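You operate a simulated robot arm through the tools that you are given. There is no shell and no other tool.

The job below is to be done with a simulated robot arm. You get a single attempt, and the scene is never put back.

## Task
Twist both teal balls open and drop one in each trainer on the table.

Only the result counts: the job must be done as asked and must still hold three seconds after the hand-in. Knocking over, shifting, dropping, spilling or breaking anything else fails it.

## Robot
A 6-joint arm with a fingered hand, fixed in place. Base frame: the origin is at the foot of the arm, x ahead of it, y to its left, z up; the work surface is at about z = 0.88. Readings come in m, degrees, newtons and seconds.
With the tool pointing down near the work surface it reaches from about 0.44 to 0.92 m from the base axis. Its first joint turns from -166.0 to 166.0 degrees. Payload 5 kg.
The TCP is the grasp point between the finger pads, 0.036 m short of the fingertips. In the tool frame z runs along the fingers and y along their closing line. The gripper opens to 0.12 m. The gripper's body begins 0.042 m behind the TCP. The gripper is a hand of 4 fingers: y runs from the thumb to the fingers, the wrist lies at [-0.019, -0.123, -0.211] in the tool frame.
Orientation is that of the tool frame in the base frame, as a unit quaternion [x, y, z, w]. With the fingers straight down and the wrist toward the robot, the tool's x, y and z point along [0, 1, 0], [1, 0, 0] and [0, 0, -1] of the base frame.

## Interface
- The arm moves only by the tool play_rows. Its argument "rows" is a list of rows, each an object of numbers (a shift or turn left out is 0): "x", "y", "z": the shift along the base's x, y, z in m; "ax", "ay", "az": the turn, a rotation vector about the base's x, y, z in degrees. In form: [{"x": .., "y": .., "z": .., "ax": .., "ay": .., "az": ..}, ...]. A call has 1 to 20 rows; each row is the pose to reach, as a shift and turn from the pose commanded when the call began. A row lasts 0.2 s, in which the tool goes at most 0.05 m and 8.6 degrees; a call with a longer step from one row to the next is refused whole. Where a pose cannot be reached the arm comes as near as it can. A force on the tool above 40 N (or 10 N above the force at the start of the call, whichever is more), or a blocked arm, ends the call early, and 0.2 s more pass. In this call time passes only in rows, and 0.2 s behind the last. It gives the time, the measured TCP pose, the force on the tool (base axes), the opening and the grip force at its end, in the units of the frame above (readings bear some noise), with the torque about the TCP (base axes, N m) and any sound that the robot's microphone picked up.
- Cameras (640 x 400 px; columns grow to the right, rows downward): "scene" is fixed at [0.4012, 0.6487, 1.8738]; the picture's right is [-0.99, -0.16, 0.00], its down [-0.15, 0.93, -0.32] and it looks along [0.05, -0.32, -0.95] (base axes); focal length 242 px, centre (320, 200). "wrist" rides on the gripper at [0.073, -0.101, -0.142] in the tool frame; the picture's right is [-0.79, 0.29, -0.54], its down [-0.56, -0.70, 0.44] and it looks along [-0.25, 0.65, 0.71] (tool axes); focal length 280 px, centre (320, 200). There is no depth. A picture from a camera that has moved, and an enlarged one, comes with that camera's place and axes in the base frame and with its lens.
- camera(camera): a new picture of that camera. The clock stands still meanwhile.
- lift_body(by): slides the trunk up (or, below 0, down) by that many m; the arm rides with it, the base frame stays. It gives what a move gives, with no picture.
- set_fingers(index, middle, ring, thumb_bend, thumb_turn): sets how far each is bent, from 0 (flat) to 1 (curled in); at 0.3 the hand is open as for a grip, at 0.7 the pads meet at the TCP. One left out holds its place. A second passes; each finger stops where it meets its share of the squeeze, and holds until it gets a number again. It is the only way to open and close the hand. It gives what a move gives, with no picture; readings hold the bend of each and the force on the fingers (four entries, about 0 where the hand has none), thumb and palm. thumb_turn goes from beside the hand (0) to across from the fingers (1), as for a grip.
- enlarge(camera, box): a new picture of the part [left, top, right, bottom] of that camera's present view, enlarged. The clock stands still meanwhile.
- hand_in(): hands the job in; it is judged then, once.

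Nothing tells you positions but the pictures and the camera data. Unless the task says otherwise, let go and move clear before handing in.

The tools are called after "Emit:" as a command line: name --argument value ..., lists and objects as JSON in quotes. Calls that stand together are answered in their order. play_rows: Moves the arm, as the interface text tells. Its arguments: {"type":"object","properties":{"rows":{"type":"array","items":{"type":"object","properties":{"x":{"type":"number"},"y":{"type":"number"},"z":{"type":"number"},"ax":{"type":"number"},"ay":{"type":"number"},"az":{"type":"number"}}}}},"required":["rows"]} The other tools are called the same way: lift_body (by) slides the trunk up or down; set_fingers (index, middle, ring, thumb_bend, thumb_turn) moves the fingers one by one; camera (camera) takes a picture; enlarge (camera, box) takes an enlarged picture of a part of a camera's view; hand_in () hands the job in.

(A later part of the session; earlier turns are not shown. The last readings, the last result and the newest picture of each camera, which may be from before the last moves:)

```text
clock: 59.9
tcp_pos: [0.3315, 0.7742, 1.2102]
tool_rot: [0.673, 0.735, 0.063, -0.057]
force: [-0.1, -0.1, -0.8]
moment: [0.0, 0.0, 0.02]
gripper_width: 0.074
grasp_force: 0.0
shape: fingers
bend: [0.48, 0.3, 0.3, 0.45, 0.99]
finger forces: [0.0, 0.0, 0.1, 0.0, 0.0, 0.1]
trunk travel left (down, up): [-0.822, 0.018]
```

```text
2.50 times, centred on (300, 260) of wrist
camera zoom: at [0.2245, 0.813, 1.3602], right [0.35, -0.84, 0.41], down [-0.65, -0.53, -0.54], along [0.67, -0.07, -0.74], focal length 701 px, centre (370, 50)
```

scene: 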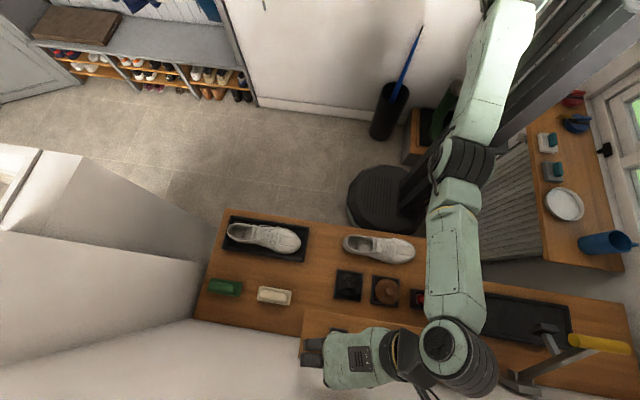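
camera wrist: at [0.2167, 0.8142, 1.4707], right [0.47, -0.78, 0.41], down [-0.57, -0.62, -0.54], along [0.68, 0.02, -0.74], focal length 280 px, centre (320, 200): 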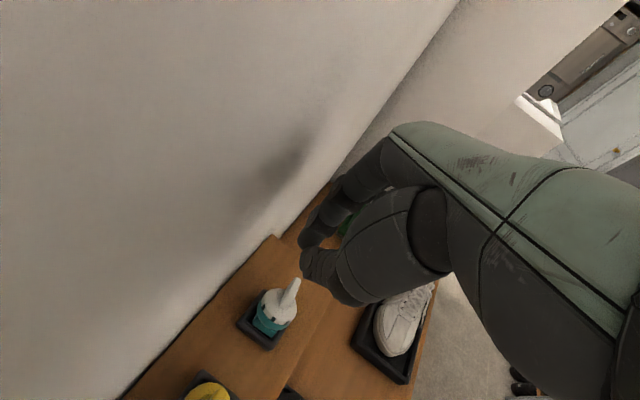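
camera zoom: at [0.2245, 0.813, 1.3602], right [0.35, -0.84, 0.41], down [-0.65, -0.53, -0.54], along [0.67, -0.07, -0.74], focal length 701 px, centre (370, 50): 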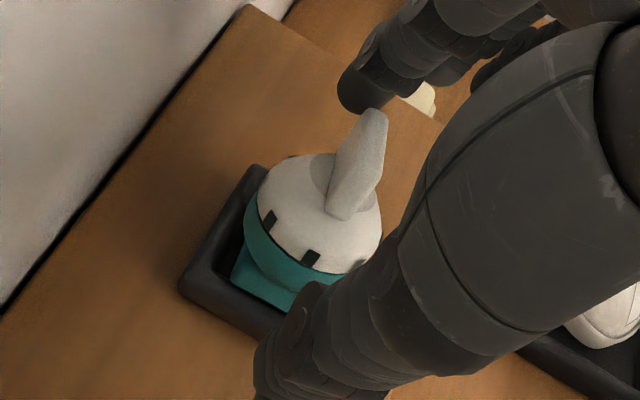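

It falls back toward +x when released, so the foot isn't seated: its -x edge is probably up on the holder rim. I'll line the pinch up with the bar, take it gently by the ends at about 4 N (which held before), and lift it to reseat it.

Emit:
play_rows --rows '[{"x": -0.001, "y": -0.0025}]'

Emit:
set_fingers --index 0.58 --thumb_bend 0.55

Emit:
set_fingers --index 0.63 --thumb_bend 0.6

Emit:
enlarge --camera "wrist" --box '[220, 180, 380, 340]'

```text
clock: 60.3
tcp_pos: [0.3313, 0.7722, 1.2093]
tool_rot: [0.673, 0.735, 0.063, -0.057]
force: [0.2, -0.4, 0.9]
moment: [0.0, 0.03, -0.02]
gripper_width: 0.0747
grasp_force: 0.4
shape: fingers
bend: [0.48, 0.3, 0.3, 0.45, 0.99]
finger forces: [0.4, 0.0, 0.1, 0.0, 0.0, 0.1]
trunk travel left (down, up): [-0.822, 0.018]
```

```text
clock: 61.3
tcp_pos: [0.3312, 0.7702, 1.2099]
tool_rot: [0.673, 0.734, 0.063, -0.058]
force: [0.7, 0.6, -0.5]
moment: [-0.02, -0.01, 0.04]
gripper_width: 0.0468
grasp_force: 0.1
shape: fingers
bend: [0.57, 0.3, 0.3, 0.55, 1.0]
finger forces: [0.1, 0.0, 0.0, 0.0, 0.1, 0.0]
trunk travel left (down, up): [-0.822, 0.018]
```

```text
clock: 62.3
tcp_pos: [0.3311, 0.7716, 1.2094]
tool_rot: [0.673, 0.735, 0.062, -0.057]
force: [-0.6, -0.1, 0.4]
moment: [-0.01, -0.01, -0.01]
gripper_width: 0.036
grasp_force: 2.0
shape: fingers
bend: [0.61, 0.3, 0.3, 0.58, 1.0]
finger forces: [1.9, 0.0, 0.1, 0.0, 1.8, 0.0]
trunk travel left (down, up): [-0.822, 0.018]
```

```text
2.50 times, centred on (300, 260) of wrist
camera zoom: at [0.2237, 0.8103, 1.3601], right [0.35, -0.84, 0.41], down [-0.65, -0.53, -0.54], along [0.67, -0.07, -0.74], focal length 701 px, centre (370, 50)
```

zoom: 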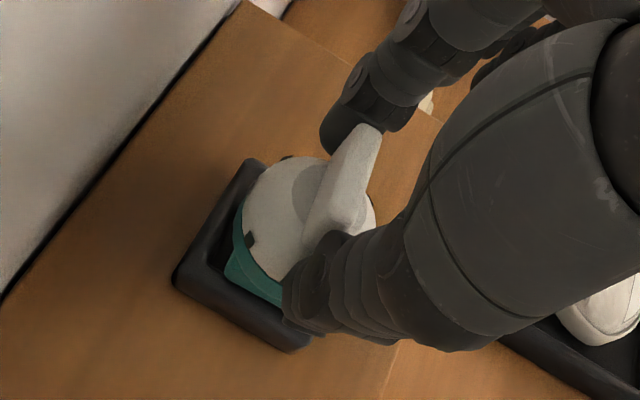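

Emit:
set_fingers --index 0.655 --thumb_bend 0.625

Emit:
play_rows --rows '[{"z": 0.004}, {"z": 0.008}, {"z": 0.012}]'

Emit:
enlarge --camera "wrist" --box '[220, 180, 380, 340]'

```text
clock: 63.3
tcp_pos: [0.3305, 0.7714, 1.2087]
tool_rot: [0.674, 0.734, 0.063, -0.058]
force: [-1.1, 0.1, -0.4]
moment: [0.03, 0.03, -0.02]
gripper_width: 0.0349
grasp_force: 3.2
shape: fingers
bend: [0.61, 0.3, 0.3, 0.59, 1.0]
finger forces: [3.4, 0.0, 0.1, 0.0, 3.5, 0.0]
trunk travel left (down, up): [-0.822, 0.018]
```

```text
clock: 64.1
tcp_pos: [0.33, 0.7708, 1.2206]
tool_rot: [0.673, 0.734, 0.062, -0.057]
force: [-0.4, -0.8, -0.4]
moment: [-0.03, 0.01, -0.01]
gripper_width: 0.0352
grasp_force: 3.2
shape: fingers
bend: [0.61, 0.3, 0.3, 0.59, 1.0]
finger forces: [3.5, 0.0, 0.0, 0.0, 3.4, 0.0]
trunk travel left (down, up): [-0.822, 0.018]
```

```text
2.50 times, centred on (300, 260) of wrist
camera zoom: at [0.2231, 0.8099, 1.372], right [0.35, -0.84, 0.41], down [-0.65, -0.53, -0.54], along [0.67, -0.07, -0.74], focal length 701 px, centre (370, 50)
```

zoom: 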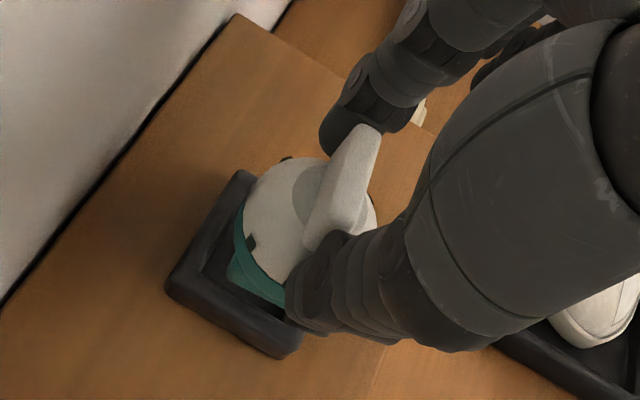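

The ball came up with the hand and the grip is steady at 3.4 N. I'll raise it a little more so I can see the holder's recess and the foot.

Emit:
play_rows --rows '[{"z": 0.006}, {"z": 0.012}, {"z": 0.018}]'

Emit:
enlarge --camera "wrist" --box '[235, 205, 345, 315]'

Emit:
enlarge --camera "scene" --box '[300, 310, 400, 380]'

```text
clock: 64.9
tcp_pos: [0.3301, 0.7712, 1.2401]
tool_rot: [0.673, 0.734, 0.063, -0.057]
force: [0.4, 0.7, -0.6]
moment: [-0.01, 0.01, -0.05]
gripper_width: 0.0351
grasp_force: 3.7
shape: fingers
bend: [0.61, 0.3, 0.3, 0.59, 1.0]
finger forces: [3.4, 0.0, 0.1, 0.1, 3.4, 0.1]
trunk travel left (down, up): [-0.822, 0.018]
```

```text
3.64 times, centred on (290, 260) of wrist
camera zoom: at [0.2235, 0.81, 1.3902], right [0.35, -0.84, 0.41], down [-0.65, -0.53, -0.54], along [0.67, -0.07, -0.74], focal length 1020 px, centre (429, -18)
```

zoom: 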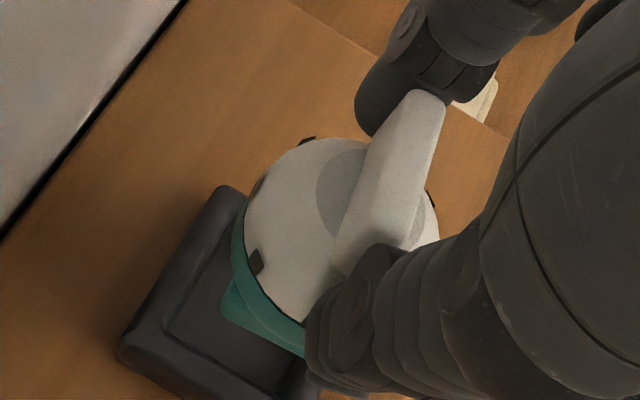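

```text
5.71 times, centred on (350, 345) of scene
camera zoom: at [0.4012, 0.6487, 1.8738], right [-0.99, -0.16, 0.0], down [-0.15, 0.93, -0.32], along [0.05, -0.32, -0.95], focal length 1385 px, centre (149, -629)
```

zoom: 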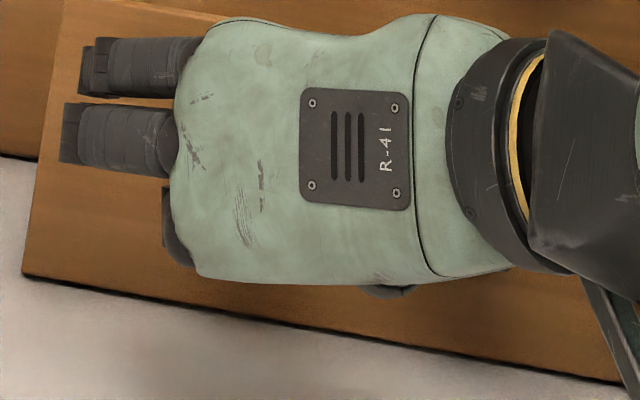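

The ball hangs from the pinch a few mm off the holder's centre (about 0.3296, 0.783), with the foot near (0.333, 0.781). I'll shift it 3 mm and lower it into the recess step by step.

Emit:
play_rows --rows '[{"x": -0.0015, "y": 0.0005, "z": -0.004}, {"x": -0.003, "y": 0.001, "z": -0.01}, {"x": -0.003, "y": 0.001, "z": -0.018}]'

Emit:
enlarge --camera "wrist" --box '[235, 205, 345, 315]'

Emit:
play_rows --rows '[{"z": -0.004}, {"z": -0.008}, {"z": -0.012}]'

Emit:
enlarge --camera "wrist" --box '[235, 205, 345, 315]'

```text
clock: 65.7
tcp_pos: [0.3279, 0.772, 1.2199]
tool_rot: [0.673, 0.735, 0.063, -0.056]
force: [0.0, 0.2, 0.0]
moment: [0.01, -0.03, -0.01]
gripper_width: 0.0351
grasp_force: 3.5
shape: fingers
bend: [0.61, 0.3, 0.3, 0.59, 1.0]
finger forces: [3.4, 0.1, 0.0, 0.1, 3.3, 0.0]
trunk travel left (down, up): [-0.822, 0.018]
```

```text
3.64 times, centred on (290, 260) of wrist
camera zoom: at [0.2207, 0.8113, 1.3713], right [0.35, -0.84, 0.41], down [-0.65, -0.53, -0.54], along [0.67, -0.07, -0.74], focal length 1020 px, centre (429, -18)
```

zoom: 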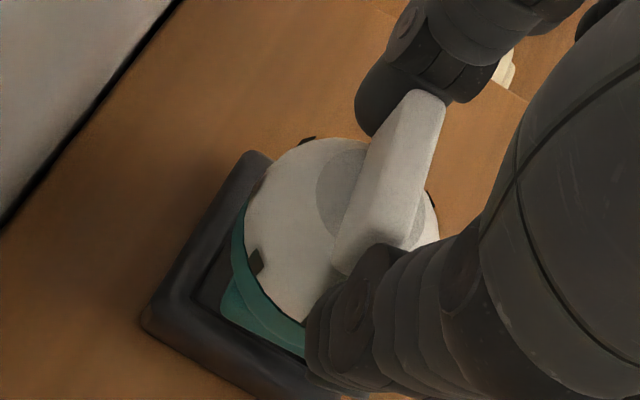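

```text
clock: 66.5
tcp_pos: [0.3283, 0.772, 1.2097]
tool_rot: [0.673, 0.735, 0.063, -0.058]
force: [-0.3, -0.2, 1.3]
moment: [0.0, 0.03, 0.0]
gripper_width: 0.0351
grasp_force: 3.9
shape: fingers
bend: [0.61, 0.3, 0.3, 0.59, 1.0]
finger forces: [3.4, 0.0, 0.0, 0.0, 3.5, 0.0]
trunk travel left (down, up): [-0.822, 0.018]
```

```text
3.64 times, centred on (290, 260) of wrist
camera zoom: at [0.2202, 0.8112, 1.3601], right [0.35, -0.84, 0.41], down [-0.65, -0.53, -0.54], along [0.67, -0.07, -0.74], focal length 1020 px, centre (429, -18)
```

zoom: 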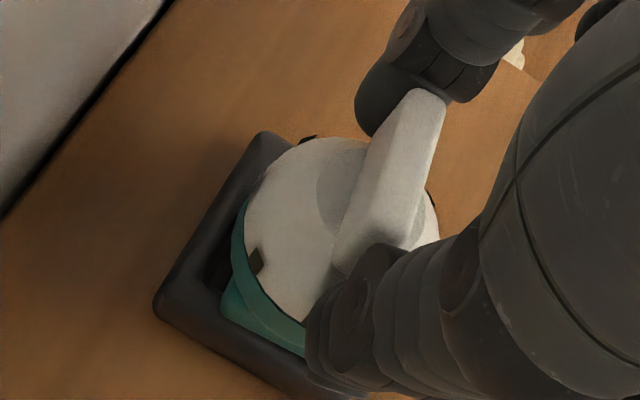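

The foot is resting on the -x rim, since the z force is +1.3 N before it's fully down. I'll lift it slightly, shift +x and +y a few mm, and lower again.

Emit:
play_rows --rows '[{"z": 0.006}, {"x": 0.004, "y": 0.002, "z": 0.006}, {"x": 0.004, "y": 0.002, "z": 0.002}, {"x": 0.004, "y": 0.002, "z": -0.002}]'

Emit:
enlarge --camera "wrist" --box '[235, 205, 345, 315]'

```text
clock: 67.5
tcp_pos: [0.3325, 0.774, 1.2079]
tool_rot: [0.673, 0.735, 0.065, -0.057]
force: [0.2, 1.5, 3.5]
moment: [0.02, 0.0, 0.01]
gripper_width: 0.0345
grasp_force: 4.2
shape: fingers
bend: [0.61, 0.3, 0.3, 0.59, 1.0]
finger forces: [4.1, 0.1, 0.1, 0.0, 3.8, 0.0]
trunk travel left (down, up): [-0.822, 0.018]
```

```text
3.64 times, centred on (290, 260) of wrist
camera zoom: at [0.2244, 0.813, 1.3593], right [0.35, -0.84, 0.4], down [-0.65, -0.53, -0.54], along [0.67, -0.07, -0.74], focal length 1020 px, centre (429, -18)
```

zoom: 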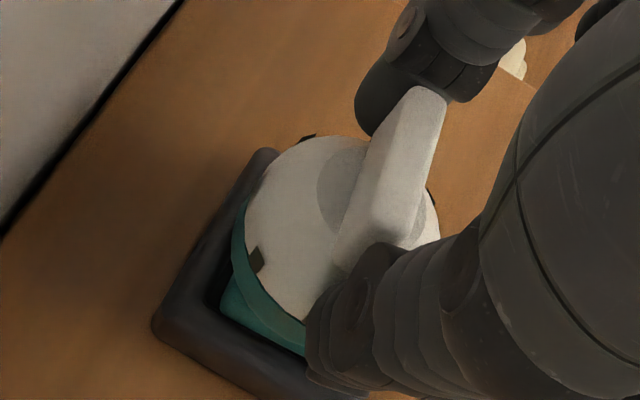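

Emit:
enlarge --camera "wrist" --box '[240, 235, 300, 315]'

```text
5.00 times, centred on (270, 275) of wrist
camera zoom: at [0.2244, 0.813, 1.3593], right [0.35, -0.84, 0.4], down [-0.65, -0.53, -0.54], along [0.67, -0.07, -0.74], focal length 1402 px, centre (570, -175)
```

zoom: 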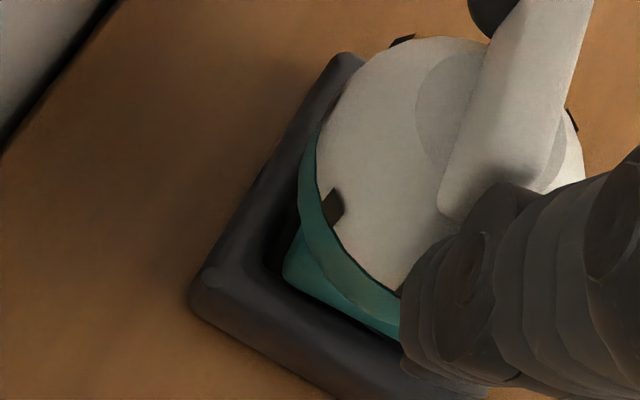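

Emit:
play_rows --rows '[{"x": 0.002}, {"x": 0.003, "z": -0.001}]'

Emit:
enlarge --camera "wrist" --box '[240, 235, 300, 315]'

```text
clock: 68.1
tcp_pos: [0.3346, 0.7732, 1.2073]
tool_rot: [0.673, 0.735, 0.064, -0.057]
force: [-0.5, 0.8, 5.6]
moment: [0.01, 0.16, 0.02]
gripper_width: 0.0349
grasp_force: 5.8
shape: fingers
bend: [0.61, 0.3, 0.3, 0.59, 1.0]
finger forces: [3.8, 0.0, 0.0, 0.0, 7.2, 0.0]
trunk travel left (down, up): [-0.822, 0.018]
```

```text
5.00 times, centred on (270, 275) of wrist
camera zoom: at [0.2267, 0.8125, 1.3582], right [0.35, -0.84, 0.4], down [-0.65, -0.53, -0.54], along [0.67, -0.07, -0.74], focal length 1402 px, centre (570, -175)
```

zoom: 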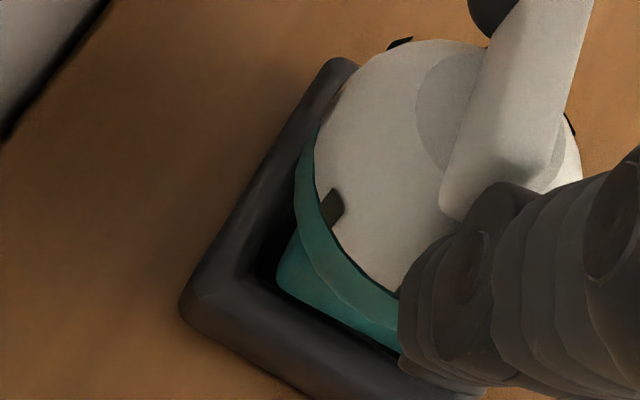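

The z force is up to 5.6 N and the thumb is loaded against +x, so the foot looks to be inside the recess and against its wall. I'll relieve the side load and try a gentle 10° counter-clockwise turn about the ball axis with this low grip force.

Emit:
play_rows --rows '[{"x": -0.0015}]'

Emit:
play_rows --rows '[{"x": 0.001, "y": 0.0002, "az": 5}, {"x": 0.002, "y": 0.0004, "az": 10}]'

Emit:
enlarge --camera "wrist" --box '[230, 200, 350, 320]'

```text
clock: 68.5
tcp_pos: [0.3335, 0.7749, 1.2072]
tool_rot: [0.673, 0.735, 0.064, -0.057]
force: [1.1, 1.5, 6.1]
moment: [0.04, 0.08, -0.01]
gripper_width: 0.0344
grasp_force: 4.9
shape: fingers
bend: [0.61, 0.3, 0.3, 0.6, 1.0]
finger forces: [4.5, 0.0, 0.1, 0.0, 6.2, 0.0]
trunk travel left (down, up): [-0.822, 0.018]
```

```text
clock: 69.1
tcp_pos: [0.335, 0.7722, 1.2073]
tool_rot: [0.606, 0.791, 0.058, -0.063]
force: [0.9, 0.0, 5.7]
moment: [0.03, 0.1, -0.01]
gripper_width: 0.0346
grasp_force: 4.8
shape: fingers
bend: [0.61, 0.3, 0.3, 0.6, 1.0]
finger forces: [4.7, 0.0, 0.0, 0.0, 5.9, 0.0]
trunk travel left (down, up): [-0.822, 0.018]
```

```text
3.33 times, centred on (290, 260) of wrist
camera zoom: at [0.2229, 0.7933, 1.3579], right [0.5, -0.77, 0.41], down [-0.55, -0.64, -0.54], along [0.68, 0.05, -0.74], focal length 935 px, centre (420, 0)
```

zoom: 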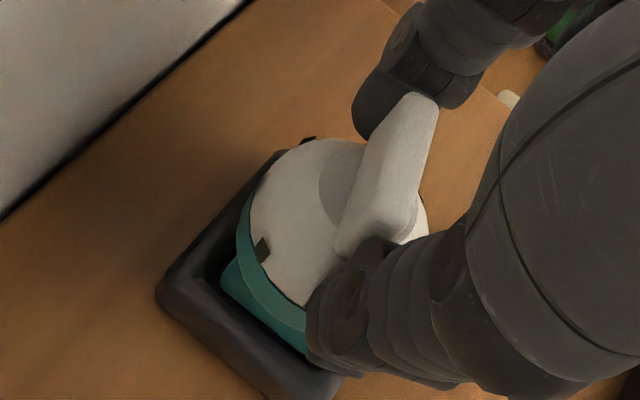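

The bar turned with the hand and there was almost no torque. I'll keep going counter-clockwise in small steps and watch whether the teal foot stays aligned with its holder.

Emit:
play_rows --rows '[{"x": 0.0009, "y": 0.0004, "az": 5}, {"x": 0.0018, "y": 0.0008, "az": 10}]'

Emit:
enlarge --camera "wrist" --box '[230, 200, 350, 320]'

```text
clock: 69.7
tcp_pos: [0.3368, 0.7748, 1.2069]
tool_rot: [0.534, 0.841, 0.052, -0.066]
force: [0.8, 0.7, 6.5]
moment: [0.02, 0.04, -0.01]
gripper_width: 0.0347
grasp_force: 5.9
shape: fingers
bend: [0.61, 0.3, 0.3, 0.6, 1.0]
finger forces: [4.9, 0.0, 0.1, 0.0, 6.0, 0.0]
trunk travel left (down, up): [-0.822, 0.018]
```

```text
3.33 times, centred on (290, 260) of wrist
camera zoom: at [0.2234, 0.7742, 1.3575], right [0.62, -0.67, 0.41], down [-0.43, -0.72, -0.54], along [0.66, 0.16, -0.74], focal length 935 px, centre (420, 0)
```

zoom: 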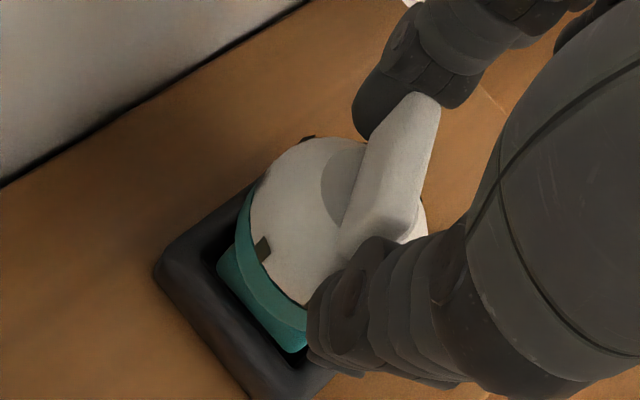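

The foot now stays aligned with the holder while the cap turns with the hand, so the cap is twisting counter-clockwise on the body. I'll go on to about azimuth 40°.

Emit:
play_rows --rows '[{"x": 0.0009, "y": 0.0005, "az": 5}, {"x": 0.0017, "y": 0.0011, "az": 10}, {"x": 0.0025, "y": 0.0017, "az": 15}]'

Emit:
enlarge --camera "wrist" --box '[230, 200, 350, 320]'

```text
clock: 70.5
tcp_pos: [0.3321, 0.7795, 1.2062]
tool_rot: [0.427, 0.901, 0.047, -0.062]
force: [1.8, -3.0, 9.4]
moment: [-0.12, 0.02, 0.02]
gripper_width: 0.0347
grasp_force: 6.5
shape: fingers
bend: [0.62, 0.3, 0.3, 0.6, 1.0]
finger forces: [4.0, 0.1, 0.0, 0.0, 7.8, 0.1]
out of reach, approached as far as the arm can: row 3
trunk travel left (down, up): [-0.822, 0.018]
```

```text
3.33 times, centred on (290, 260) of wrist
camera zoom: at [0.2176, 0.7527, 1.3553], right [0.76, -0.5, 0.42], down [-0.22, -0.81, -0.55], along [0.61, 0.32, -0.72], focal length 935 px, centre (420, 0)
```

zoom: 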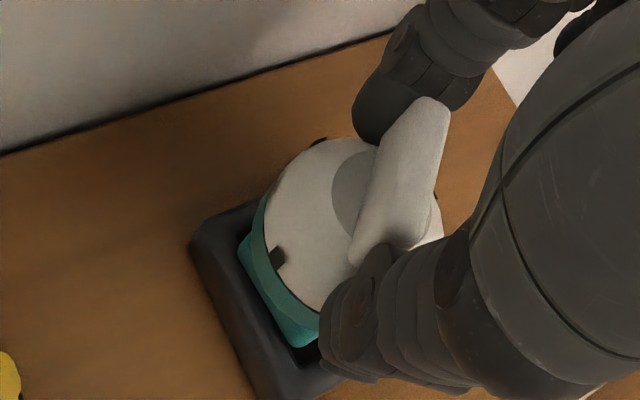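

The cap has turned about 34°, but the last row ran out of reach and pulled about 7 mm toward -x. I'll ease the position back over the ball axis, relieve the downward push, then release gently.

Emit:
play_rows --rows '[{"x": 0.003, "y": -0.001, "z": 0.001, "az": -2}, {"x": 0.006, "y": -0.002, "z": 0.002, "az": -3}]'

Emit:
enlarge --camera "wrist" --box '[230, 200, 350, 320]'

```text
clock: 71.1
tcp_pos: [0.3357, 0.7793, 1.2063]
tool_rot: [0.445, 0.892, 0.044, -0.071]
force: [-0.3, -2.4, 6.1]
moment: [-0.24, 0.17, 0.06]
gripper_width: 0.0347
grasp_force: 6.7
shape: fingers
bend: [0.62, 0.3, 0.3, 0.59, 1.0]
finger forces: [2.9, 0.0, 0.0, 0.0, 9.3, 0.0]
trunk travel left (down, up): [-0.822, 0.018]
```

```text
3.33 times, centred on (290, 260) of wrist
camera zoom: at [0.2247, 0.7562, 1.3571], right [0.75, -0.53, 0.41], down [-0.27, -0.8, -0.54], along [0.61, 0.3, -0.74], focal length 935 px, centre (420, 0)
```

zoom: 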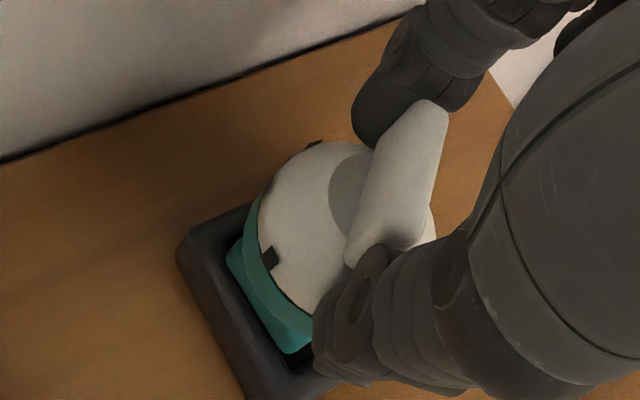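

Emit:
play_rows --rows '[{"x": 0.0, "y": -0.0015}, {"x": 0.0, "y": -0.003, "z": 0.001}]'

Emit:
set_fingers --index 0.63 --thumb_bend 0.6

Emit:
enlarge --camera "wrist" --box '[230, 200, 350, 320]'

```text
clock: 71.7
tcp_pos: [0.3366, 0.7765, 1.2074]
tool_rot: [0.445, 0.892, 0.045, -0.071]
force: [-0.2, -1.0, 2.3]
moment: [-0.06, 0.07, 0.0]
gripper_width: 0.0348
grasp_force: 4.3
shape: fingers
bend: [0.62, 0.3, 0.3, 0.59, 1.0]
finger forces: [3.3, 0.1, 0.0, 0.1, 5.1, 0.0]
trunk travel left (down, up): [-0.822, 0.018]
```

```text
clock: 72.7
tcp_pos: [0.3378, 0.7776, 1.2057]
tool_rot: [0.445, 0.892, 0.045, -0.071]
force: [-0.7, 0.1, 1.2]
moment: [-0.04, 0.01, -0.02]
gripper_width: 0.0355
grasp_force: 2.7
shape: fingers
bend: [0.61, 0.3, 0.3, 0.59, 1.0]
finger forces: [1.8, 0.1, 0.0, 0.0, 3.4, 0.1]
trunk travel left (down, up): [-0.822, 0.018]
```

```text
3.33 times, centred on (290, 260) of wrist
camera zoom: at [0.2253, 0.7541, 1.3579], right [0.75, -0.53, 0.41], down [-0.27, -0.8, -0.54], along [0.61, 0.3, -0.73], focal length 935 px, centre (420, 0)
```

zoom: 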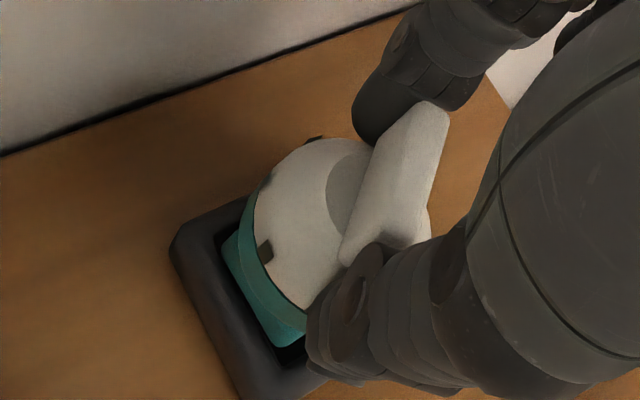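

Forces are low now and the foot sits inside the recess with a gap around it. I'll release in small steps and watch that the ball stays upright.

Emit:
set_fingers --index 0.585 --thumb_bend 0.56

Emit:
enlarge --camera "wrist" --box '[230, 200, 350, 320]'

Emit:
set_fingers --index 0.5 --thumb_bend 0.48

Emit:
enlarge --camera "wrist" --box '[230, 200, 350, 320]'

```text
clock: 73.7
tcp_pos: [0.3371, 0.778, 1.2072]
tool_rot: [0.445, 0.891, 0.045, -0.071]
force: [0.8, 0.9, -0.3]
moment: [-0.01, -0.01, -0.03]
gripper_width: 0.0427
grasp_force: 0.0
shape: fingers
bend: [0.58, 0.3, 0.3, 0.56, 1.0]
finger forces: [0.2, 0.0, 0.1, 0.0, 0.1, 0.0]
trunk travel left (down, up): [-0.822, 0.018]
```

```text
3.33 times, centred on (290, 260) of wrist
camera zoom: at [0.2254, 0.7545, 1.3577], right [0.75, -0.53, 0.41], down [-0.27, -0.8, -0.54], along [0.61, 0.29, -0.73], focal length 935 px, centre (420, 0)
```

zoom: 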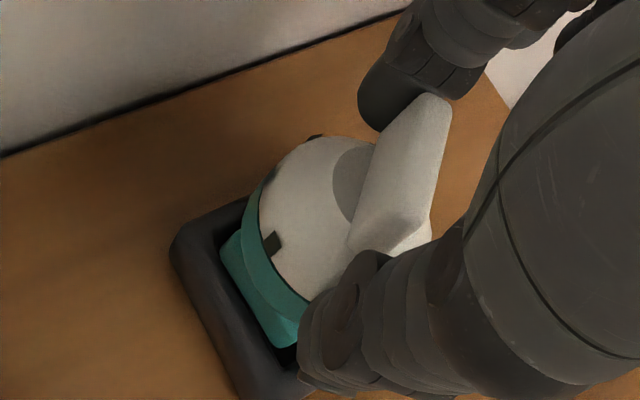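

```text
clock: 74.7
tcp_pos: [0.3378, 0.7783, 1.2075]
tool_rot: [0.446, 0.891, 0.045, -0.071]
force: [0.2, -0.6, -0.5]
moment: [-0.01, 0.04, -0.02]
gripper_width: 0.0666
grasp_force: 0.1
shape: fingers
bend: [0.5, 0.3, 0.3, 0.48, 1.0]
finger forces: [0.0, 0.0, 0.0, 0.0, 0.0, 0.0]
trunk travel left (down, up): [-0.822, 0.018]
```

```text
3.33 times, centred on (290, 260) of wrist
camera zoom: at [0.2254, 0.7545, 1.3577], right [0.75, -0.53, 0.41], down [-0.27, -0.8, -0.54], along [0.61, 0.3, -0.73], focal length 935 px, centre (420, 0)
```

zoom: 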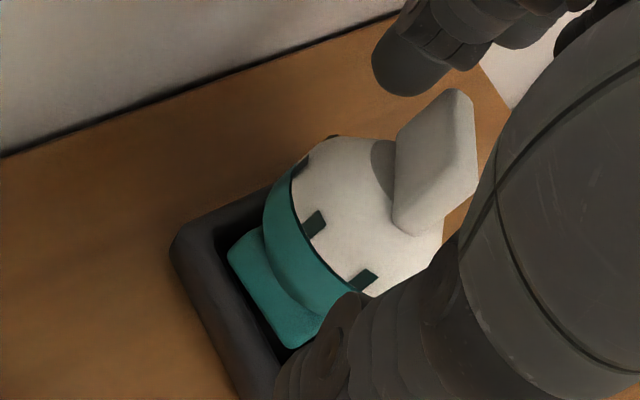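

The ball leans toward +x again once released, so something is keeping its foot from sitting flat. I'll raise the hand for a clear look.

Emit:
play_rows --rows '[{"z": 0.02}, {"z": 0.04}, {"z": 0.07}, {"z": 0.1}]'

Emit:
camera --camera "wrist"

Emit:
enlarge --camera "wrist" --box '[220, 240, 330, 350]'

```text
clock: 75.7
tcp_pos: [0.3356, 0.7777, 1.307]
tool_rot: [0.448, 0.891, 0.045, -0.067]
force: [0.0, -0.2, 0.0]
moment: [0.01, -0.04, 0.03]
gripper_width: 0.0668
grasp_force: 0.1
shape: fingers
bend: [0.5, 0.3, 0.3, 0.48, 1.0]
finger forces: [0.1, 0.1, 0.0, 0.0, 0.1, 0.1]
trunk travel left (down, up): [-0.822, 0.018]
```

```text
taken
camera wrist: at [0.2232, 0.7551, 1.4572], right [0.74, -0.53, 0.41], down [-0.27, -0.8, -0.54], along [0.62, 0.29, -0.73], focal length 280 px, centre (320, 200)
```

wrist: 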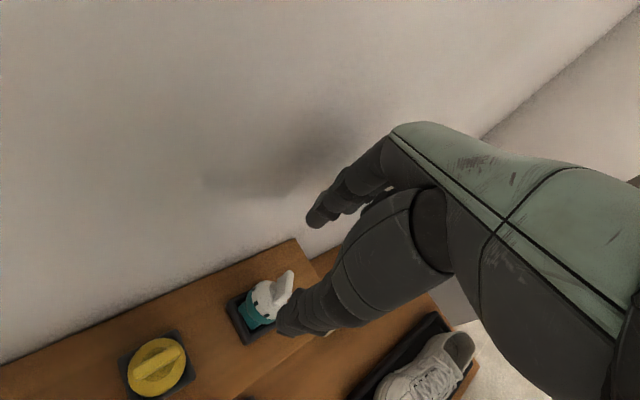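

```text
3.64 times, centred on (275, 295) of wrist
camera zoom: at [0.2232, 0.7551, 1.4572], right [0.74, -0.53, 0.41], down [-0.27, -0.8, -0.54], along [0.62, 0.29, -0.73], focal length 1020 px, centre (484, -146)
```

zoom: 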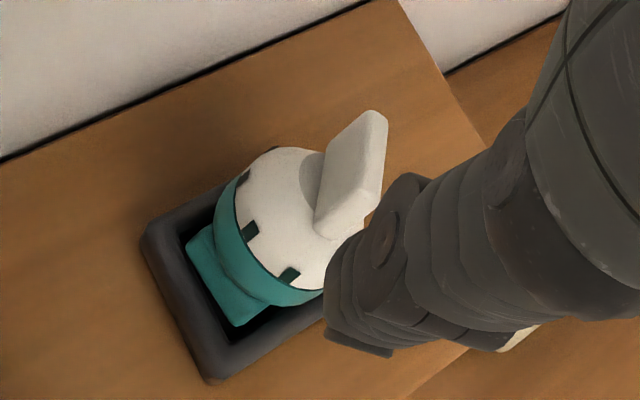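

The foot's -x edge appears to be caught on the lip of the recess, tilting the ball about 23° toward +x, with its bar now at about 40°. I'll go back to azimuth 5°, where closing along x can right the ball while pinching the bar.

Emit:
set_fingers --index 0.35 --thumb_bend 0.45

Emit:
play_rows --rows '[{"x": -0.001, "az": -8}, {"x": -0.002, "az": -16}, {"x": -0.003, "y": -0.001, "az": -24}, {"x": -0.004, "y": -0.0012, "ax": 0.4, "ay": 0.4, "az": -31.6}, {"x": -0.004, "y": -0.0012, "z": -0.03, "ax": 0.4, "ay": 0.4, "az": -31.6}, {"x": -0.004, "y": -0.0012, "z": -0.06, "ax": 0.4, "ay": 0.4, "az": -31.6}]'

Emit:
enlarge --camera "wrist" --box '[220, 180, 380, 340]'

```text
clock: 76.7
tcp_pos: [0.3373, 0.7787, 1.306]
tool_rot: [0.447, 0.891, 0.046, -0.067]
force: [0.3, 0.1, -0.4]
moment: [0.0, 0.01, -0.01]
gripper_width: 0.0937
grasp_force: 0.1
shape: fingers
bend: [0.35, 0.3, 0.3, 0.45, 0.99]
finger forces: [0.0, 0.0, 0.0, 0.0, 0.1, 0.1]
trunk travel left (down, up): [-0.822, 0.018]
```

```text
clock: 78.1
tcp_pos: [0.3346, 0.775, 1.2474]
tool_rot: [0.671, 0.736, 0.065, -0.061]
force: [0.3, 0.6, 0.6]
moment: [-0.02, 0.0, -0.02]
gripper_width: 0.0934
grasp_force: 0.0
shape: fingers
bend: [0.35, 0.3, 0.3, 0.45, 0.99]
finger forces: [0.0, 0.0, 0.1, 0.0, 0.1, 0.1]
trunk travel left (down, up): [-0.822, 0.018]
```

```text
2.50 times, centred on (300, 260) of wrist
camera zoom: at [0.2274, 0.8132, 1.3987], right [0.36, -0.84, 0.4], down [-0.65, -0.53, -0.54], along [0.67, -0.06, -0.74], focal length 701 px, centre (370, 50)
```

zoom: 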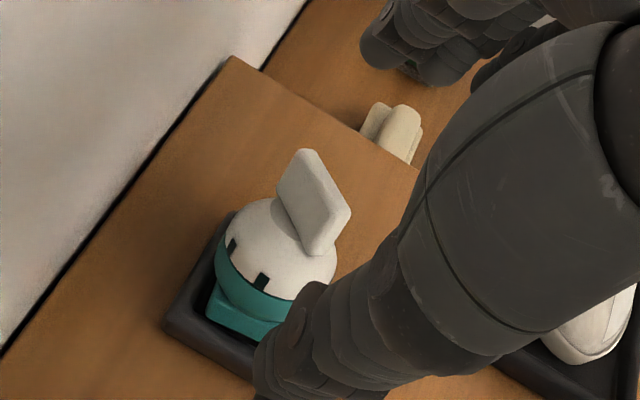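

Emit:
play_rows --rows '[{"x": -0.0015, "y": 0.001, "z": -0.015}, {"x": -0.003, "y": 0.0018, "z": -0.03}, {"x": -0.003, "y": 0.0018, "z": -0.039}]'

Emit:
set_fingers --index 0.5

Emit:
enlarge --camera "wrist" --box '[220, 180, 380, 340]'

```text
clock: 78.9
tcp_pos: [0.3301, 0.7784, 1.2077]
tool_rot: [0.671, 0.737, 0.064, -0.062]
force: [-0.8, -0.1, -0.1]
moment: [-0.07, -0.01, 0.02]
gripper_width: 0.0938
grasp_force: 0.0
shape: fingers
bend: [0.35, 0.3, 0.3, 0.45, 0.99]
finger forces: [0.1, 0.0, 0.0, 0.0, 0.0, 0.1]
trunk travel left (down, up): [-0.822, 0.018]
```

```text
clock: 79.9
tcp_pos: [0.3314, 0.7775, 1.209]
tool_rot: [0.67, 0.737, 0.064, -0.061]
force: [0.1, 0.3, 0.0]
moment: [0.02, 0.0, 0.02]
gripper_width: 0.0718
grasp_force: 0.6
shape: fingers
bend: [0.5, 0.3, 0.3, 0.45, 0.99]
finger forces: [0.2, 0.2, 0.0, 0.0, 0.0, 0.0]
trunk travel left (down, up): [-0.822, 0.018]
```

```text
2.50 times, centred on (300, 260) of wrist
camera zoom: at [0.2236, 0.815, 1.3597], right [0.36, -0.84, 0.4], down [-0.65, -0.53, -0.54], along [0.67, -0.06, -0.74], focal length 701 px, centre (370, 50)
```

zoom: 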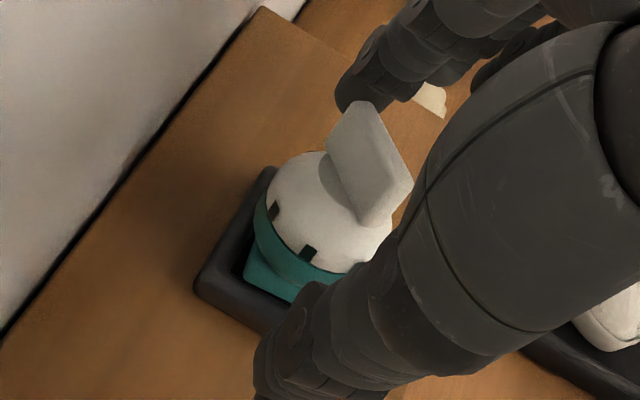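

Emit:
set_fingers --index 0.56 --thumb_bend 0.5

Emit:
enlarge --camera "wrist" --box '[220, 180, 380, 340]'

Emit:
set_fingers --index 0.6 --thumb_bend 0.56

Emit:
enlarge --camera "wrist" --box '[220, 180, 380, 340]'

```text
clock: 80.9
tcp_pos: [0.3306, 0.7781, 1.2085]
tool_rot: [0.67, 0.737, 0.064, -0.061]
force: [0.3, 0.4, -0.7]
moment: [-0.02, -0.01, 0.02]
gripper_width: 0.056
grasp_force: 0.1
shape: fingers
bend: [0.56, 0.3, 0.3, 0.5, 1.0]
finger forces: [0.4, 0.0, 0.0, 0.0, 0.1, 0.0]
trunk travel left (down, up): [-0.822, 0.018]
```

```text
2.50 times, centred on (300, 260) of wrist
camera zoom: at [0.2237, 0.815, 1.3597], right [0.36, -0.84, 0.4], down [-0.65, -0.53, -0.54], along [0.67, -0.06, -0.74], focal length 701 px, centre (370, 50)
```

zoom: 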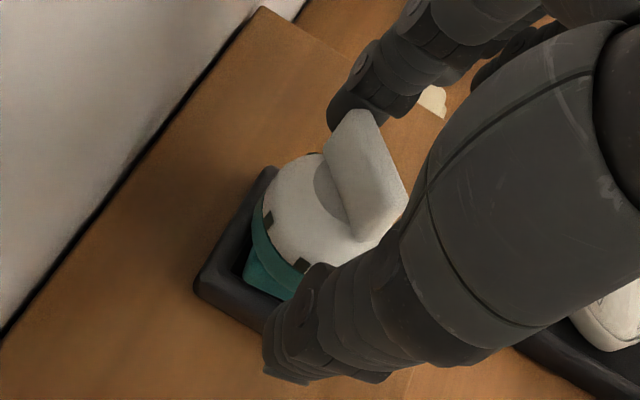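

```text
clock: 81.9
tcp_pos: [0.3299, 0.7775, 1.2076]
tool_rot: [0.671, 0.736, 0.063, -0.062]
force: [0.3, -0.6, -0.6]
moment: [-0.02, -0.04, 0.02]
gripper_width: 0.0408
grasp_force: 0.2
shape: fingers
bend: [0.6, 0.3, 0.3, 0.56, 1.0]
finger forces: [0.1, 0.1, 0.0, 0.0, 0.1, 0.1]
trunk travel left (down, up): [-0.822, 0.018]
```

```text
2.50 times, centred on (300, 260) of wrist
camera zoom: at [0.2236, 0.815, 1.3597], right [0.36, -0.84, 0.4], down [-0.65, -0.53, -0.54], along [0.67, -0.06, -0.74], focal length 701 px, centre (370, 50)
```

zoom: 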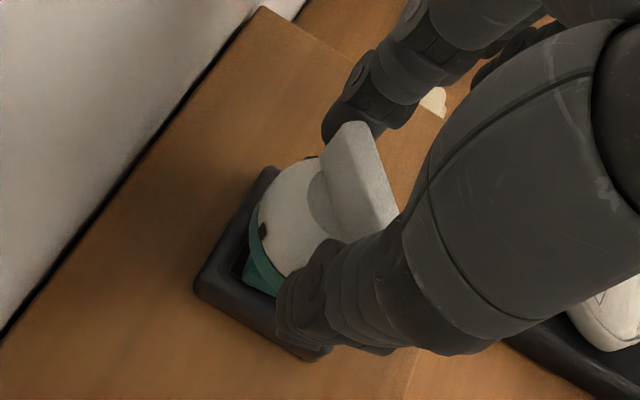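

Emit:
set_fingers --index 0.63 --thumb_bend 0.61

Emit:
enlarge --camera "wrist" --box '[220, 180, 380, 340]'

Emit:
set_fingers --index 0.65 --thumb_bend 0.645

Emit:
enlarge --camera "wrist" --box '[220, 180, 380, 340]'

```text
clock: 82.9
tcp_pos: [0.331, 0.7798, 1.208]
tool_rot: [0.67, 0.737, 0.065, -0.062]
force: [-0.2, 0.2, 0.8]
moment: [-0.01, 0.05, 0.01]
gripper_width: 0.035
grasp_force: 2.2
shape: fingers
bend: [0.61, 0.3, 0.3, 0.59, 1.0]
finger forces: [2.0, 0.0, 0.0, 0.1, 2.0, 0.0]
trunk travel left (down, up): [-0.822, 0.018]
```

```text
2.50 times, centred on (300, 260) of wrist
camera zoom: at [0.2235, 0.8149, 1.3598], right [0.36, -0.84, 0.4], down [-0.65, -0.53, -0.54], along [0.67, -0.06, -0.74], focal length 701 px, centre (370, 50)
```

zoom: 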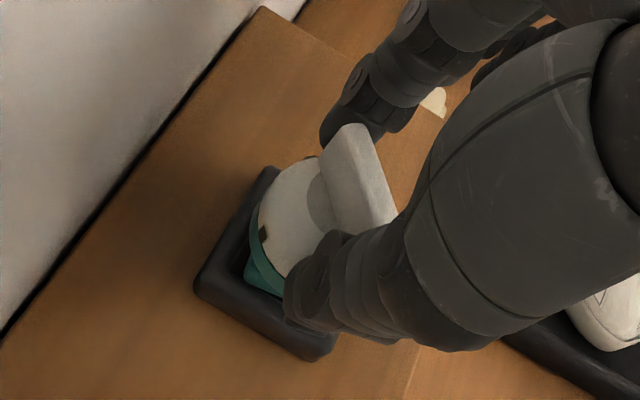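

```text
clock: 83.9
tcp_pos: [0.3307, 0.7782, 1.2085]
tool_rot: [0.671, 0.736, 0.064, -0.061]
force: [-0.1, -0.8, -0.1]
moment: [0.0, 0.06, -0.01]
gripper_width: 0.0337
grasp_force: 3.7
shape: fingers
bend: [0.61, 0.3, 0.3, 0.6, 1.0]
finger forces: [3.8, 0.0, 0.1, 0.0, 3.5, 0.1]
trunk travel left (down, up): [-0.822, 0.018]
```

```text
2.50 times, centred on (300, 260) of wrist
camera zoom: at [0.2235, 0.8149, 1.3598], right [0.36, -0.84, 0.4], down [-0.65, -0.53, -0.54], along [0.67, -0.06, -0.74], focal length 701 px, centre (370, 50)
```

zoom: 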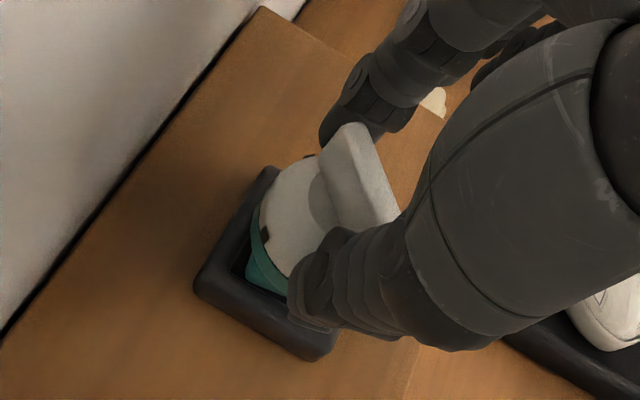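

The pinch now holds the bar on its diagonal at 3.7 N, with the ball nearly upright. I'll lift it slightly to check the foot against the recess and seat it properly this time.

Emit:
play_rows --rows '[{"z": 0.005}, {"z": 0.01}, {"z": 0.014}]'

Emit:
enlarge --camera "wrist" --box '[235, 215, 325, 315]'

```text
clock: 84.7
tcp_pos: [0.3309, 0.7777, 1.2214]
tool_rot: [0.67, 0.737, 0.064, -0.061]
force: [-1.5, -1.0, 0.4]
moment: [0.01, -0.02, 0.01]
gripper_width: 0.0216
grasp_force: 0.0
shape: fingers
bend: [0.65, 0.3, 0.3, 0.64, 1.0]
finger forces: [0.0, 0.0, 0.1, 0.0, 0.1, 0.1]
trunk travel left (down, up): [-0.822, 0.018]
```

```text
4.00 times, centred on (280, 265) of wrist
camera zoom: at [0.2233, 0.8152, 1.3738], right [0.36, -0.84, 0.4], down [-0.65, -0.53, -0.54], along [0.67, -0.06, -0.74], focal length 1122 px, centre (480, -60)
```

zoom: 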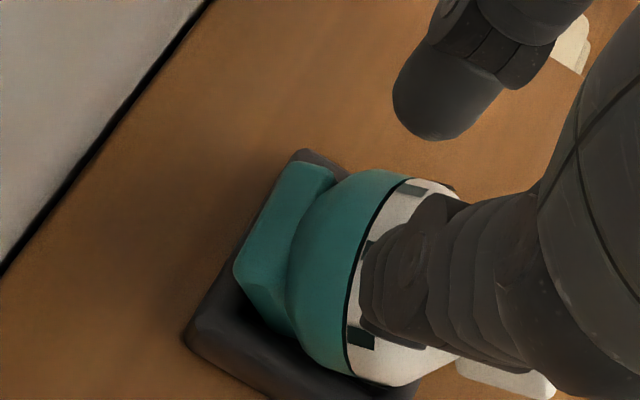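

The grip slipped and the ball has tipped onto its side, apparently toward the robot side of the holder. I'll look carefully before moving anything.

Emit:
camera --camera "wrist"

Emit:
enlarge --camera "scene" --box '[290, 300, 410, 380]'

```text
taken
camera wrist: at [0.2233, 0.8152, 1.3738], right [0.36, -0.84, 0.4], down [-0.65, -0.53, -0.54], along [0.67, -0.06, -0.74], focal length 280 px, centre (320, 200)
```

wrist: 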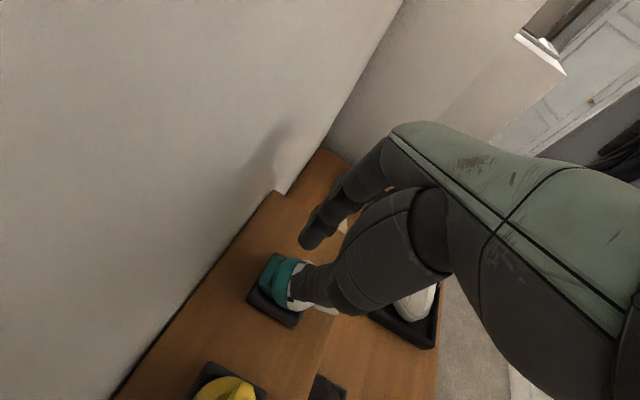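

```text
5.00 times, centred on (350, 340) of scene
camera zoom: at [0.4012, 0.6487, 1.8738], right [-0.99, -0.16, 0.0], down [-0.15, 0.93, -0.32], along [0.05, -0.32, -0.95], focal length 1212 px, centre (170, -500)
```

zoom: 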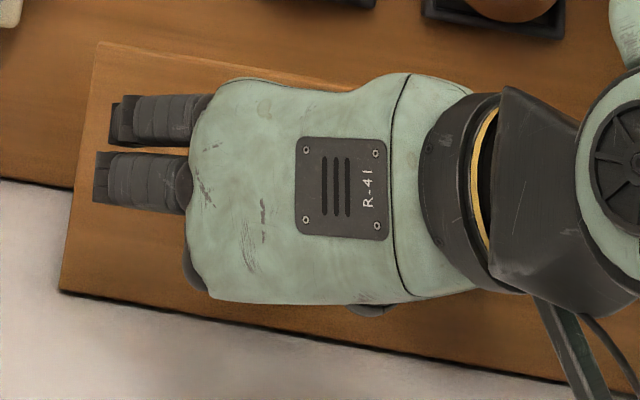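

Emit:
play_rows --rows '[{"z": 0.01}, {"z": 0.025}, {"z": 0.05}, {"z": 0.08}, {"z": 0.11}]'

Emit:
camera --camera "wrist"

Emit:
enlarge --camera "wrist" --box '[230, 250, 350, 350]'

```text
clock: 85.9
tcp_pos: [0.33, 0.778, 1.3318]
tool_rot: [0.67, 0.737, 0.064, -0.062]
force: [0.4, 0.0, -0.1]
moment: [-0.01, 0.0, -0.03]
gripper_width: 0.0216
grasp_force: 0.1
shape: fingers
bend: [0.65, 0.3, 0.3, 0.64, 1.0]
finger forces: [0.0, 0.0, 0.0, 0.1, 0.1, 0.1]
trunk travel left (down, up): [-0.822, 0.018]
```

```text
taken
camera wrist: at [0.2232, 0.8149, 1.4844], right [0.36, -0.84, 0.4], down [-0.65, -0.53, -0.54], along [0.67, -0.06, -0.74], focal length 280 px, centre (320, 200)
```

wrist: 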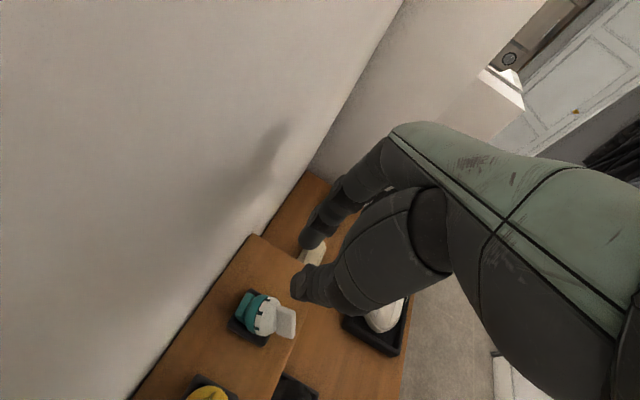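

```text
4.00 times, centred on (290, 300) of wrist
camera zoom: at [0.2232, 0.8149, 1.4844], right [0.36, -0.84, 0.4], down [-0.65, -0.53, -0.54], along [0.67, -0.06, -0.74], focal length 1122 px, centre (440, -200)
```

zoom: 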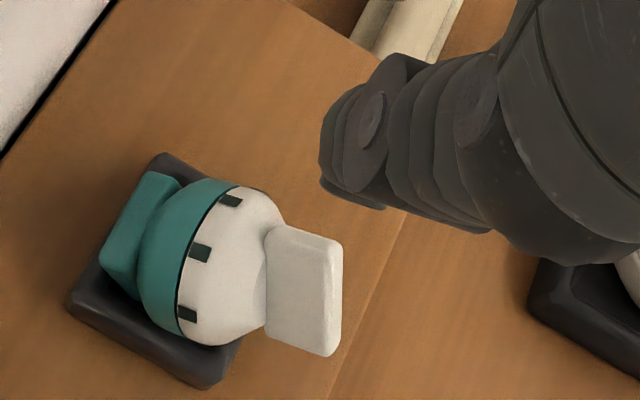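

The white ball is lying on its side, cupped in the holder, with its bar pointing toward the robot and nearly horizontal; it isn't moving. If I pinch the bar's ends and lift, it should swing upright under the fingers. There's also open table space near (0.44, 0.62), where I could turn the cap with the foot pressed on the table and no wall in the way.

Emit:
set_fingers --index 0.48 --thumb_bend 0.48

Emit:
play_rows --rows '[{"x": 0.003, "y": -0.012, "ax": -3.4, "ay": -0.3, "az": 2.2}, {"x": 0.006, "y": -0.024, "ax": -6.8, "ay": -0.6, "az": 4.3}, {"x": 0.0093, "y": -0.035, "ax": -10.2, "ay": -0.9, "az": 6.5}, {"x": 0.0093, "y": -0.035, "z": -0.04, "ax": -10.2, "ay": -0.9, "az": 6.5}, {"x": 0.0093, "y": -0.035, "z": -0.08, "ax": -10.2, "ay": -0.9, "az": 6.5}]'

Emit:
camera --camera "wrist"

Emit:
enlarge --camera "wrist" --box '[200, 200, 360, 340]'

```text
clock: 86.9
tcp_pos: [0.3298, 0.7791, 1.3313]
tool_rot: [0.67, 0.737, 0.064, -0.061]
force: [-0.2, -0.5, -0.4]
moment: [0.01, 0.01, 0.02]
gripper_width: 0.0695
grasp_force: 0.1
shape: fingers
bend: [0.48, 0.3, 0.3, 0.48, 1.0]
finger forces: [0.0, 0.1, 0.0, 0.0, 0.0, 0.0]
trunk travel left (down, up): [-0.822, 0.018]
```

```text
clock: 88.1
tcp_pos: [0.3407, 0.743, 1.2523]
tool_rot: [0.63, 0.776, 0.0, 0.0]
force: [-0.1, 0.2, 0.2]
moment: [0.0, -0.05, 0.01]
gripper_width: 0.0698
grasp_force: 0.2
shape: fingers
bend: [0.48, 0.3, 0.3, 0.48, 1.0]
finger forces: [0.0, 0.0, 0.0, 0.0, 0.0, 0.1]
trunk travel left (down, up): [-0.822, 0.018]
```

```text
taken
camera wrist: at [0.2264, 0.7939, 1.3944], right [0.44, -0.71, 0.54], down [-0.57, -0.69, -0.44], along [0.69, -0.11, -0.71], focal length 280 px, centre (320, 200)
```

wrist: 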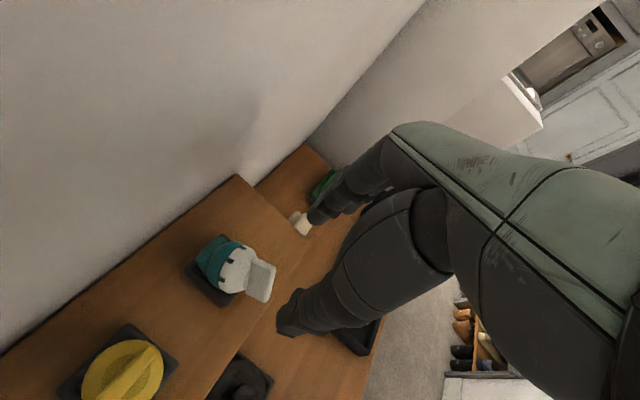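

```text
2.86 times, centred on (280, 270) of wrist
camera zoom: at [0.2264, 0.7939, 1.3944], right [0.44, -0.71, 0.54], down [-0.57, -0.69, -0.44], along [0.69, -0.11, -0.71], focal length 801 px, centre (434, 0)
```

zoom: 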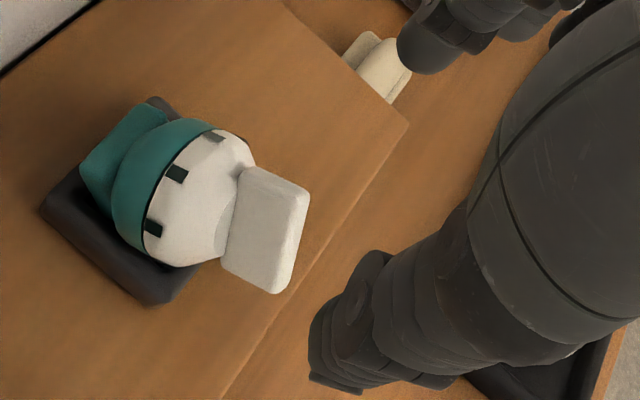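

I have a second view of the bar: its centre is near (0.338, 0.7525, 1.145), and the current hand position already straddles its outer end. I'll go down in two stages and check.

Emit:
play_rows --rows '[{"x": 0.001, "z": -0.02}, {"x": 0.001, "z": -0.04}, {"x": 0.001, "z": -0.052}]'

Emit:
enlarge --camera "wrist" --box '[200, 200, 360, 340]'

```text
clock: 88.9
tcp_pos: [0.3406, 0.7425, 1.2005]
tool_rot: [0.63, 0.776, 0.0, 0.0]
force: [1.3, 0.1, 0.7]
moment: [0.02, -0.01, 0.0]
gripper_width: 0.0693
grasp_force: 0.0
shape: fingers
bend: [0.48, 0.3, 0.3, 0.48, 1.0]
finger forces: [0.1, 0.0, 0.0, 0.0, 0.0, 0.0]
trunk travel left (down, up): [-0.822, 0.018]
```

```text
2.86 times, centred on (280, 270) of wrist
camera zoom: at [0.2262, 0.7933, 1.3426], right [0.44, -0.71, 0.54], down [-0.57, -0.69, -0.44], along [0.69, -0.11, -0.71], focal length 801 px, centre (434, 0)
```

zoom: 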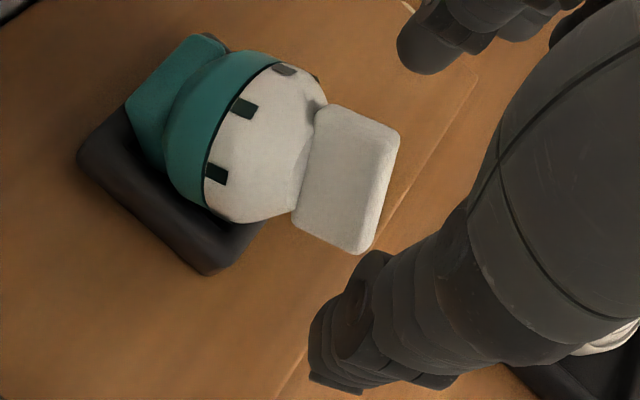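

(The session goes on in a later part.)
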